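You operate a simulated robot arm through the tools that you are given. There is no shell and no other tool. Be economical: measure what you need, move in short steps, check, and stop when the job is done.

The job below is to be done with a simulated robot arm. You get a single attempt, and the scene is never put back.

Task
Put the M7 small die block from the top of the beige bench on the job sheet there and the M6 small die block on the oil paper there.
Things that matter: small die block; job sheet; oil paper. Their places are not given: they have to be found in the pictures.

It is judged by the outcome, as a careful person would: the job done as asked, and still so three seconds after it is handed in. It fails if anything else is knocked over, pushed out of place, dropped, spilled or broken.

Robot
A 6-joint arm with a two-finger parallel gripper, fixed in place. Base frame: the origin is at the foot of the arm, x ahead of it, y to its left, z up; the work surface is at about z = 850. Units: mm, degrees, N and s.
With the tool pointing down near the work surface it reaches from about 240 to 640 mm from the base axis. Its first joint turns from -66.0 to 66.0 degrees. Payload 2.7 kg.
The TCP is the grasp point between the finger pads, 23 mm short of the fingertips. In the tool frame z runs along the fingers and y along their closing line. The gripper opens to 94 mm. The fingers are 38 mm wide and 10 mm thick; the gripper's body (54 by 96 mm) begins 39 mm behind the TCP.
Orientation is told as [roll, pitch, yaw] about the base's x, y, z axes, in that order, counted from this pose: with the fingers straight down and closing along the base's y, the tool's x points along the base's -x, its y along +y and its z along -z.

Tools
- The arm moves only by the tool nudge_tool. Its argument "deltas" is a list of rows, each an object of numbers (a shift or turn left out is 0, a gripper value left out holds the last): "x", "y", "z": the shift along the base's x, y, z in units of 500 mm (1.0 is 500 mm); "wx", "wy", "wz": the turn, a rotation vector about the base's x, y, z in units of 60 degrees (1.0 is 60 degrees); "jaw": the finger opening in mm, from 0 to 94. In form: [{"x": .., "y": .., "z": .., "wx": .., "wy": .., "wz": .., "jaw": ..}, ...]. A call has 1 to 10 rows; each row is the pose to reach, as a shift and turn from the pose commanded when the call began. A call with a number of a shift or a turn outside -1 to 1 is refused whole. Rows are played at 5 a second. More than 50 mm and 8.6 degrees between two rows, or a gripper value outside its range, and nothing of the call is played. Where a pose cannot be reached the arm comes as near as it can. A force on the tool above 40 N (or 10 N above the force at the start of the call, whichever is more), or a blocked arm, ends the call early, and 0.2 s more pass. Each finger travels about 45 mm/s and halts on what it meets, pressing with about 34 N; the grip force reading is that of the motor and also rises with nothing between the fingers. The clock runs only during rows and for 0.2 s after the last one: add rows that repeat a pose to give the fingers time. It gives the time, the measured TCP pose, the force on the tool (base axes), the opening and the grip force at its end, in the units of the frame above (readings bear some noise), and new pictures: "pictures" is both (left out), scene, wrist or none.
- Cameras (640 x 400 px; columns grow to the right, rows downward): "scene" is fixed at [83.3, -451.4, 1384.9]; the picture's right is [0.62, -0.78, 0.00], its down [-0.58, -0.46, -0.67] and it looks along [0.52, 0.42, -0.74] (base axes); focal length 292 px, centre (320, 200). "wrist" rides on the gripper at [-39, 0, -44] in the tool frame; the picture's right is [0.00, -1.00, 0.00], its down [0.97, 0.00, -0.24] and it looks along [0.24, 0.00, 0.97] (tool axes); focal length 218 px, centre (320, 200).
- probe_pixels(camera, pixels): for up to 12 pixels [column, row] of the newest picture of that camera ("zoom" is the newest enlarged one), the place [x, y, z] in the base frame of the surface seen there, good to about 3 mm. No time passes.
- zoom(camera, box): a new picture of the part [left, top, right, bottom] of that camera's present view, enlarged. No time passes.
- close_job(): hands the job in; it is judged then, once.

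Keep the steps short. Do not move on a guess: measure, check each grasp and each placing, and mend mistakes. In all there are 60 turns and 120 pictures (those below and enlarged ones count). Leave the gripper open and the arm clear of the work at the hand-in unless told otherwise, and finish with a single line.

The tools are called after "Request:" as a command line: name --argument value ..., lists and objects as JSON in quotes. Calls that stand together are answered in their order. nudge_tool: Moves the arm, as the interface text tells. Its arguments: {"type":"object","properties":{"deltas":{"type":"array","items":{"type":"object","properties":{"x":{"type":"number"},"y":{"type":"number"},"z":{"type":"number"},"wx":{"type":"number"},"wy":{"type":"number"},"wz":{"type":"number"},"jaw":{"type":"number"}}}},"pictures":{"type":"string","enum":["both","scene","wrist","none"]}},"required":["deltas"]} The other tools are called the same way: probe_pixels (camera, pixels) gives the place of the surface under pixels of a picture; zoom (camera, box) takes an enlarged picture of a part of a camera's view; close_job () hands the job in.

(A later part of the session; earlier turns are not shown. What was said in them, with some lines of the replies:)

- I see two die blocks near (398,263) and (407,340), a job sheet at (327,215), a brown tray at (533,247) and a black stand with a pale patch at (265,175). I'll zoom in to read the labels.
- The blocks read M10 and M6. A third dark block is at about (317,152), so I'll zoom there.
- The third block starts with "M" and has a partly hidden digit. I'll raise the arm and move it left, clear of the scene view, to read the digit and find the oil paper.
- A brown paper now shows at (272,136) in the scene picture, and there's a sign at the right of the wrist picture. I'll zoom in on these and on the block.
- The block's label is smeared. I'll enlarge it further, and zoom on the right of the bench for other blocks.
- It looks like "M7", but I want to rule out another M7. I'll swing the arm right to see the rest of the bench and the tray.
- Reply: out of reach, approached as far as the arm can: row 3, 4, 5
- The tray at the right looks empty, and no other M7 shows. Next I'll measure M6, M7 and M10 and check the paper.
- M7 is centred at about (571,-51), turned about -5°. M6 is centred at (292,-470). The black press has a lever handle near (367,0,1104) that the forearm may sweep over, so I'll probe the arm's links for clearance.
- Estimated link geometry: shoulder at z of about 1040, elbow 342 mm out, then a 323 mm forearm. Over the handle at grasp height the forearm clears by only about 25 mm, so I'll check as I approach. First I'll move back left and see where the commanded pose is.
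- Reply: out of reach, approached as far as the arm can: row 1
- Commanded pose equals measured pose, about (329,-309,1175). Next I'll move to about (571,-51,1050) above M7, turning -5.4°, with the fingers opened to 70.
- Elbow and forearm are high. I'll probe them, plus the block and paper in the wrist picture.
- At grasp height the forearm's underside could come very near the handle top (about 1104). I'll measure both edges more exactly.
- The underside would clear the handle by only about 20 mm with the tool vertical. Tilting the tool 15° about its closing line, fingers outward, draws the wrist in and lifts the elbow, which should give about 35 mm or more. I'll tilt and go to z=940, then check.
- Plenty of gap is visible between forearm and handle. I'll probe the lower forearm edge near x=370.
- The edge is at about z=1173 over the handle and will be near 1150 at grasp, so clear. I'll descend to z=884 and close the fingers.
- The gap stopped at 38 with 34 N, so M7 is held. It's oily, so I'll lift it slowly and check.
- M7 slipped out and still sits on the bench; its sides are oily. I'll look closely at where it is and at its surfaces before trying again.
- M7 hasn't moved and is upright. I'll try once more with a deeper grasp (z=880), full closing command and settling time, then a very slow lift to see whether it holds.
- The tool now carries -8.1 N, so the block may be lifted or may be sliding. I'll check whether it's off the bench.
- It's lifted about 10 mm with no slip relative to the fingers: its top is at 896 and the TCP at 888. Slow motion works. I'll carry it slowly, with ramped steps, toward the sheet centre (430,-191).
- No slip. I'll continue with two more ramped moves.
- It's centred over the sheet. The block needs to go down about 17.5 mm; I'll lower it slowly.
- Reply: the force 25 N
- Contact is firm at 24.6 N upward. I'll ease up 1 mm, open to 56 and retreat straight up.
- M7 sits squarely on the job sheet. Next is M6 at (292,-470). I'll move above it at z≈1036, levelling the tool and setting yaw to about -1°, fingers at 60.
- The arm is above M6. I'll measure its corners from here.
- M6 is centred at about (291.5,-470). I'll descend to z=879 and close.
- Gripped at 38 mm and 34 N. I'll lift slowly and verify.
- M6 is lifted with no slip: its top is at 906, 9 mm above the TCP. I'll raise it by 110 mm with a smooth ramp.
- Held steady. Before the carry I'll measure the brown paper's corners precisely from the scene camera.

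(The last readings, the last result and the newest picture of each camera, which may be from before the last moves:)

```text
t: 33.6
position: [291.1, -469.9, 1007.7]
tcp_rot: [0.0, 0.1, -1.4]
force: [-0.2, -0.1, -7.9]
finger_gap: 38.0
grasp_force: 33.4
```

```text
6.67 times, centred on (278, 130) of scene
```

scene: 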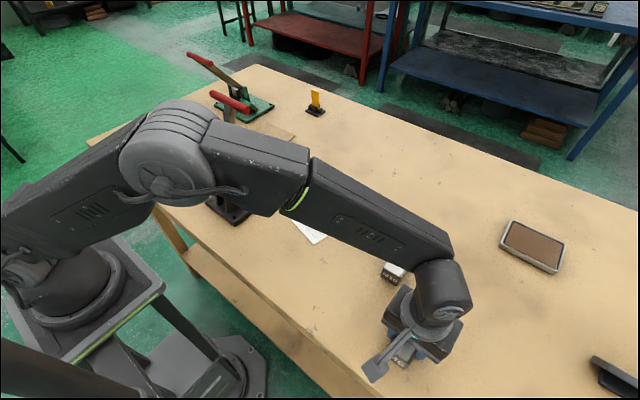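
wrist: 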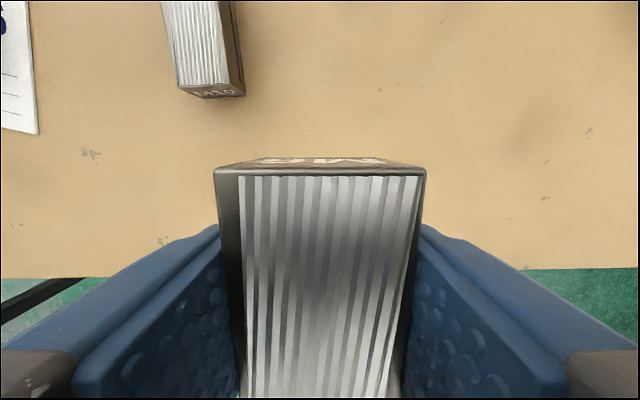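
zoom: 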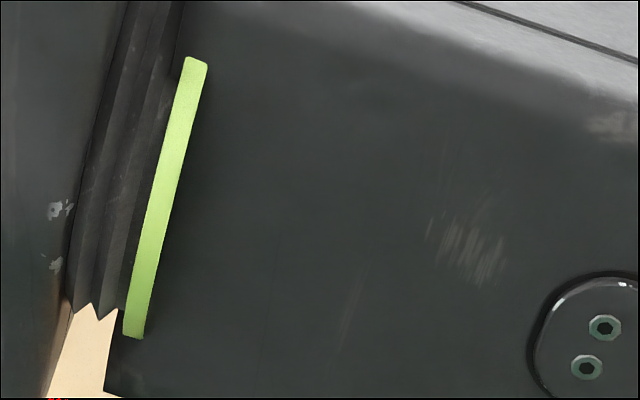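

The forearm blocks the view, so I'll carry M6 smoothly to (530,-200) in two ramped moves and measure from there.

Request:
nudge_tool --deltas '[{"x": 0.0053, "y": 0.006}, {"x": 0.0185, "y": 0.0209}, {"x": 0.041, "y": 0.0464}, {"x": 0.0728, "y": 0.0823}, {"x": 0.1125, "y": 0.1272}, {"x": 0.1523, "y": 0.172}, {"x": 0.1867, "y": 0.2109}, {"x": 0.2132, "y": 0.2409}, {"x": 0.2304, "y": 0.2603}, {"x": 0.2383, "y": 0.2693}]' --pictures "none"

Request:
nudge_tool --deltas '[{"x": 0.0053, "y": 0.006}, {"x": 0.0185, "y": 0.0209}, {"x": 0.041, "y": 0.0464}, {"x": 0.0728, "y": 0.0823}, {"x": 0.1125, "y": 0.1272}, {"x": 0.1523, "y": 0.172}, {"x": 0.1867, "y": 0.2109}, {"x": 0.2132, "y": 0.2409}, {"x": 0.2304, "y": 0.2603}, {"x": 0.2383, "y": 0.2693}]'

Request:
zoom --camera "scene" --box '[230, 100, 326, 160]'

```text
t: 35.8
position: [411.9, -337.6, 1009.1]
tcp_rot: [0.0, 0.0, -1.1]
force: [-0.4, -1.0, -8.5]
finger_gap: 37.9
grasp_force: 34.0
```

```text
t: 38.0
position: [530.1, -201.0, 1007.6]
tcp_rot: [0.0, 0.2, -1.2]
force: [-0.4, 0.1, -7.5]
finger_gap: 38.1
grasp_force: 34.3
```

scene: 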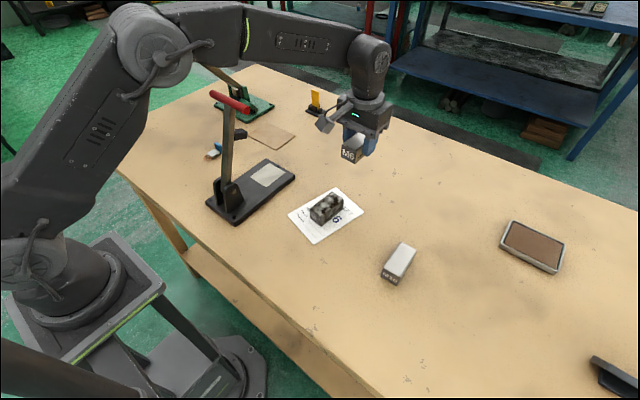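
wrist: 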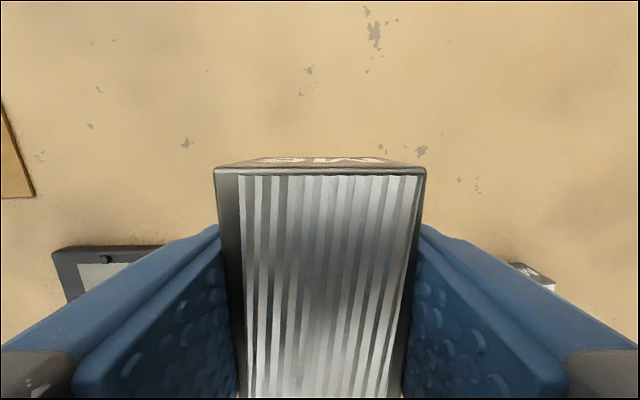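

```text
6.67 times, centred on (278, 130) of scene
```

zoom: 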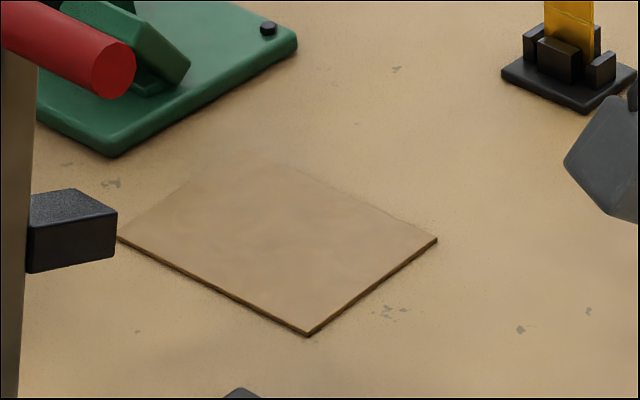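

Request:
probe_pixels --camera "zoom" --pixels '[[122, 238], [240, 155], [436, 240], [308, 333], [180, 200], [370, 285], [280, 245], [70, 210], [110, 215], [60, 260], [110, 155], [290, 40]]'

```text
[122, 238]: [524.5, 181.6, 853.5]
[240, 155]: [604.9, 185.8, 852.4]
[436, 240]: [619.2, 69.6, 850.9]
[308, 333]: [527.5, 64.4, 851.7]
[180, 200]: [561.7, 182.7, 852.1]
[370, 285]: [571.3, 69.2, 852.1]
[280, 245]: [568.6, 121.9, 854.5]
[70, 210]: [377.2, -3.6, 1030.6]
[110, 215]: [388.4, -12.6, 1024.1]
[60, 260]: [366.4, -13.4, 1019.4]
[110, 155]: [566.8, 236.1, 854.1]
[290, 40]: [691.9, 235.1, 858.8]
```

The paper centre is (569,125), about 86 x 117 mm, turned about +3.5° with its long side along y. I'll carry M6 there while turning it +94.7° so its length lies along the paper, in two ramped calls.

Request:
nudge_tool --deltas '[{"x": 0.0009, "y": 0.0072, "wz": 0.0174}, {"x": 0.003, "y": 0.0254, "wz": 0.0615}, {"x": 0.0067, "y": 0.0561, "wz": 0.1357}, {"x": 0.0119, "y": 0.0998, "wz": 0.2414}, {"x": 0.0184, "y": 0.1539, "wz": 0.3724}, {"x": 0.0249, "y": 0.2083, "wz": 0.5042}, {"x": 0.0305, "y": 0.2553, "wz": 0.6178}, {"x": 0.0349, "y": 0.2914, "wz": 0.7054}, {"x": 0.0377, "y": 0.3152, "wz": 0.763}, {"x": 0.039, "y": 0.326, "wz": 0.789}]'

```text
t: 40.2
position: [548.9, -38.8, 1009.1]
tcp_rot: [0.0, 0.0, 46.1]
force: [0.0, -0.4, -7.2]
finger_gap: 37.8
grasp_force: 34.1
```

scene: 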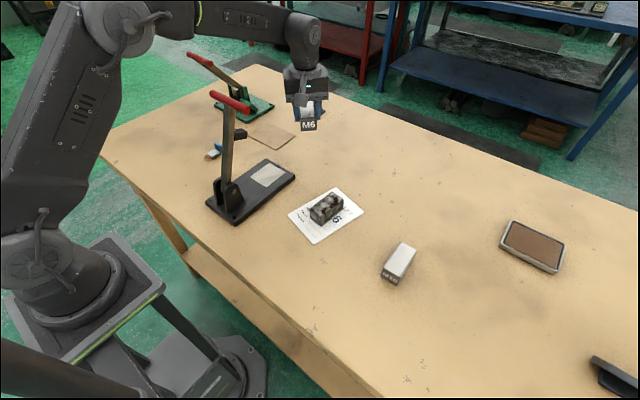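
wrist: 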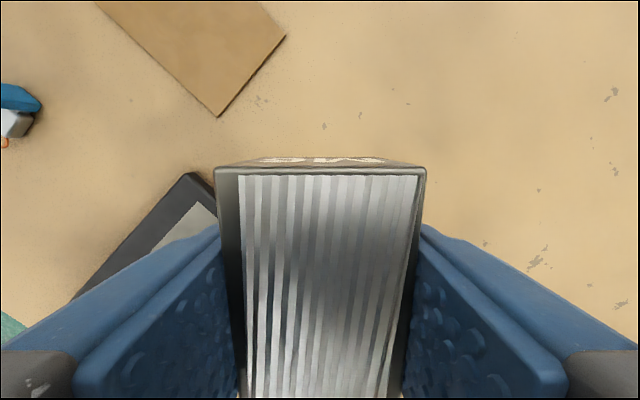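

Still held. Same again for the second half.

Request:
nudge_tool --deltas '[{"x": 0.0009, "y": 0.0072, "wz": 0.0174}, {"x": 0.003, "y": 0.0254, "wz": 0.0615}, {"x": 0.0067, "y": 0.0561, "wz": 0.1357}, {"x": 0.0119, "y": 0.0998, "wz": 0.2414}, {"x": 0.0184, "y": 0.1539, "wz": 0.3724}, {"x": 0.0249, "y": 0.2083, "wz": 0.5042}, {"x": 0.0305, "y": 0.2553, "wz": 0.6178}, {"x": 0.0349, "y": 0.2914, "wz": 0.7054}, {"x": 0.0377, "y": 0.3152, "wz": 0.763}, {"x": 0.039, "y": 0.326, "wz": 0.789}]'

```text
t: 42.4
position: [568.2, 124.5, 1008.9]
tcp_rot: [0.0, 0.0, 93.6]
force: [-0.5, -0.1, -8.7]
finger_gap: 37.8
grasp_force: 33.8
```

scene: 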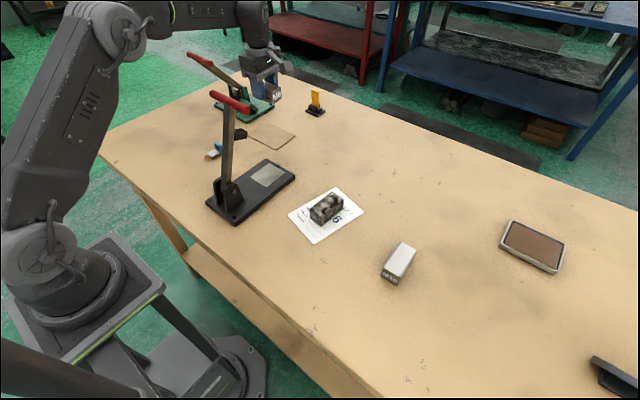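
wrist: 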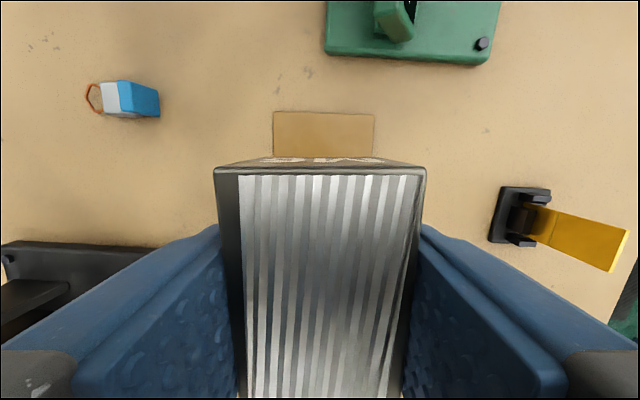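

The paper is under the block, with its far edge at rows 112–158. I'll probe its visible corners to check centring.

Request:
probe_pixels --camera "wrist" --pixels '[[275, 113], [373, 116], [274, 150], [373, 150], [324, 114], [380, 55]]'

Request:
probe_pixels --camera "scene" --pixels '[[230, 20], [200, 12], [255, 20], [190, 54], [243, 95]]'

```text
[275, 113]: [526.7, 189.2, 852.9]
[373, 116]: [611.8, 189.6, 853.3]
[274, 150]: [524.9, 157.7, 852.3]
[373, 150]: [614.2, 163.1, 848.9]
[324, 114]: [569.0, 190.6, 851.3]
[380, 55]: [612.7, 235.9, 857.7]
```

```text
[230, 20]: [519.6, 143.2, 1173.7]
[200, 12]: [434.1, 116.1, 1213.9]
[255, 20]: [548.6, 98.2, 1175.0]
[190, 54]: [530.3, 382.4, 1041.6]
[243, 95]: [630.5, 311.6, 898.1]
```

Centre is about (570,127). I'll lower smoothly to about z=886, leaving roughly a 6 mm gap.

Request:
nudge_tool --deltas '[{"x": 0.001, "y": 0.001, "z": -0.006}, {"x": 0.002, "y": 0.003, "z": -0.02}, {"x": 0.002, "y": 0.004, "z": -0.045}, {"x": 0.002, "y": 0.004, "z": -0.08}, {"x": 0.002, "y": 0.004, "z": -0.12}, {"x": 0.002, "y": 0.004, "z": -0.16}, {"x": 0.002, "y": 0.004, "z": -0.195}, {"x": 0.002, "y": 0.004, "z": -0.222}, {"x": 0.002, "y": 0.004, "z": -0.238}, {"x": 0.002, "y": 0.004, "z": -0.245}]'

Request:
zoom --camera "scene" --box '[180, 40, 330, 170]'

```text
t: 44.6
position: [569.4, 127.2, 884.5]
tcp_rot: [-0.1, 0.0, 93.4]
force: [0.1, -0.1, -8.3]
finger_gap: 37.8
grasp_force: 33.7
```

scene: 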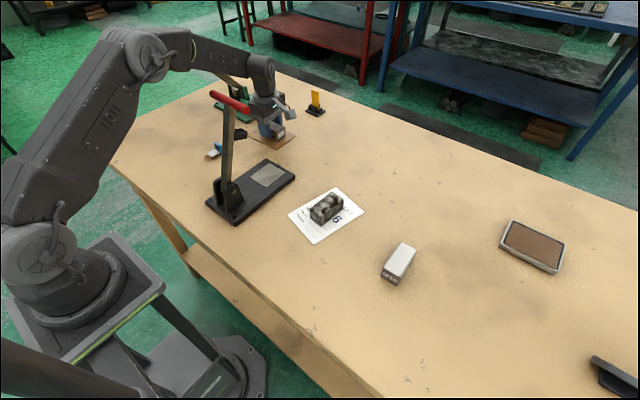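
wrist: 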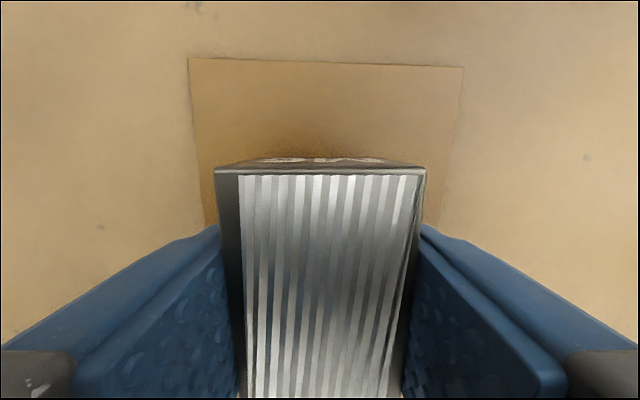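

```text
3.08 times, centred on (255, 105) of scene
```

zoom: 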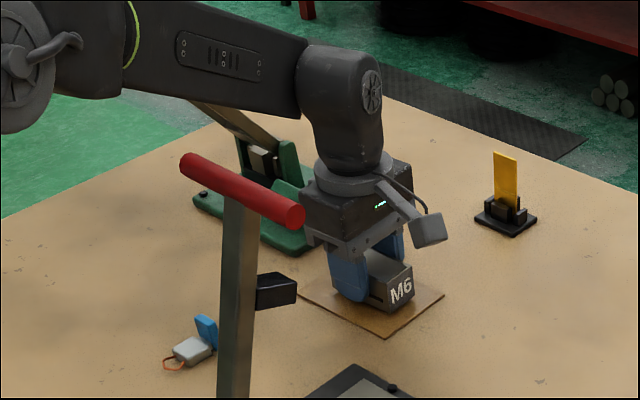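

Well centred. I'll lower the last millimetres slowly.

Request:
nudge_tool --deltas '[{"z": -0.002}, {"z": -0.004}, {"z": -0.006}, {"z": -0.008}, {"z": -0.009}, {"z": -0.01}, {"z": -0.01}]' --pictures "none"

```text
t: 46.2
position: [571.7, 126.8, 881.6]
tcp_rot: [-0.1, 0.0, 93.5]
force: [-0.3, -0.4, -3.1]
finger_gap: 37.9
grasp_force: 34.2
```

Contact has begun (the load fell from 8 N to 3 N). One more millimetre.

Request:
nudge_tool --deltas '[{"z": -0.001}, {"z": -0.002}, {"z": -0.002}]' --pictures "none"

```text
t: 47.0
position: [570.7, 127.0, 881.2]
tcp_rot: [-0.2, -0.1, 93.5]
force: [-0.7, 0.1, 4.5]
finger_gap: 37.9
grasp_force: 34.3
```

Now resting on the paper at +4.5 N. I'll open to 56 and rise straight up.

Request:
nudge_tool --deltas '[{"jaw": 45}, {"jaw": 56}, {"jaw": 56}, {"z": 0.02}, {"z": 0.06}, {"z": 0.12}, {"z": 0.2}, {"z": 0.28}, {"z": 0.28}]'

Request:
zoom --camera "scene" --box '[200, 90, 370, 250]'

```text
t: 49.0
position: [570.1, 128.6, 1019.1]
tcp_rot: [0.1, 0.0, 93.5]
force: [-0.4, 0.2, -0.8]
finger_gap: 55.9
grasp_force: 0.1
```

scene: 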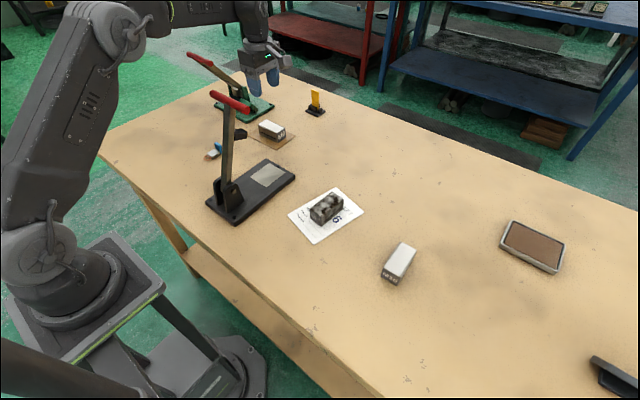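
wrist: 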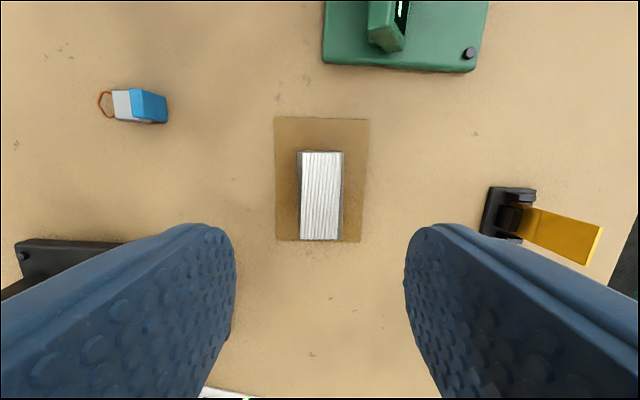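

```text
2.50 times, centred on (285, 170) of scene
```

zoom: 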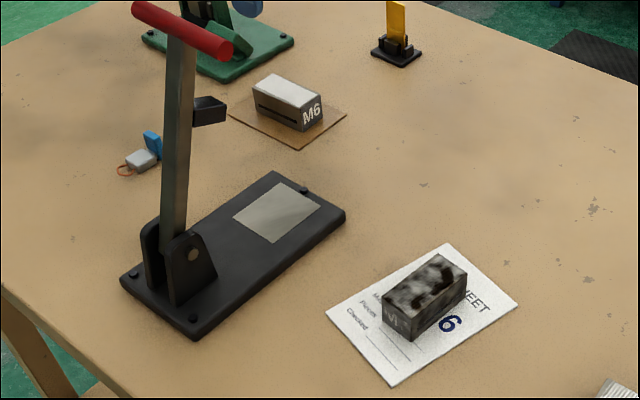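

M6 lies inside the oil paper and M7 inside the job sheet. M10 and the presses are where they were. The gripper is open and clear above the bench, so I'll hand in.

Request:
close_job

```text
The job is handed in.
```

The M7 block is on the job sheet and the M6 block is on the oil paper; M7's digit was oil-smeared but reads as 7, and M7 slipped once on its first low lift without moving.
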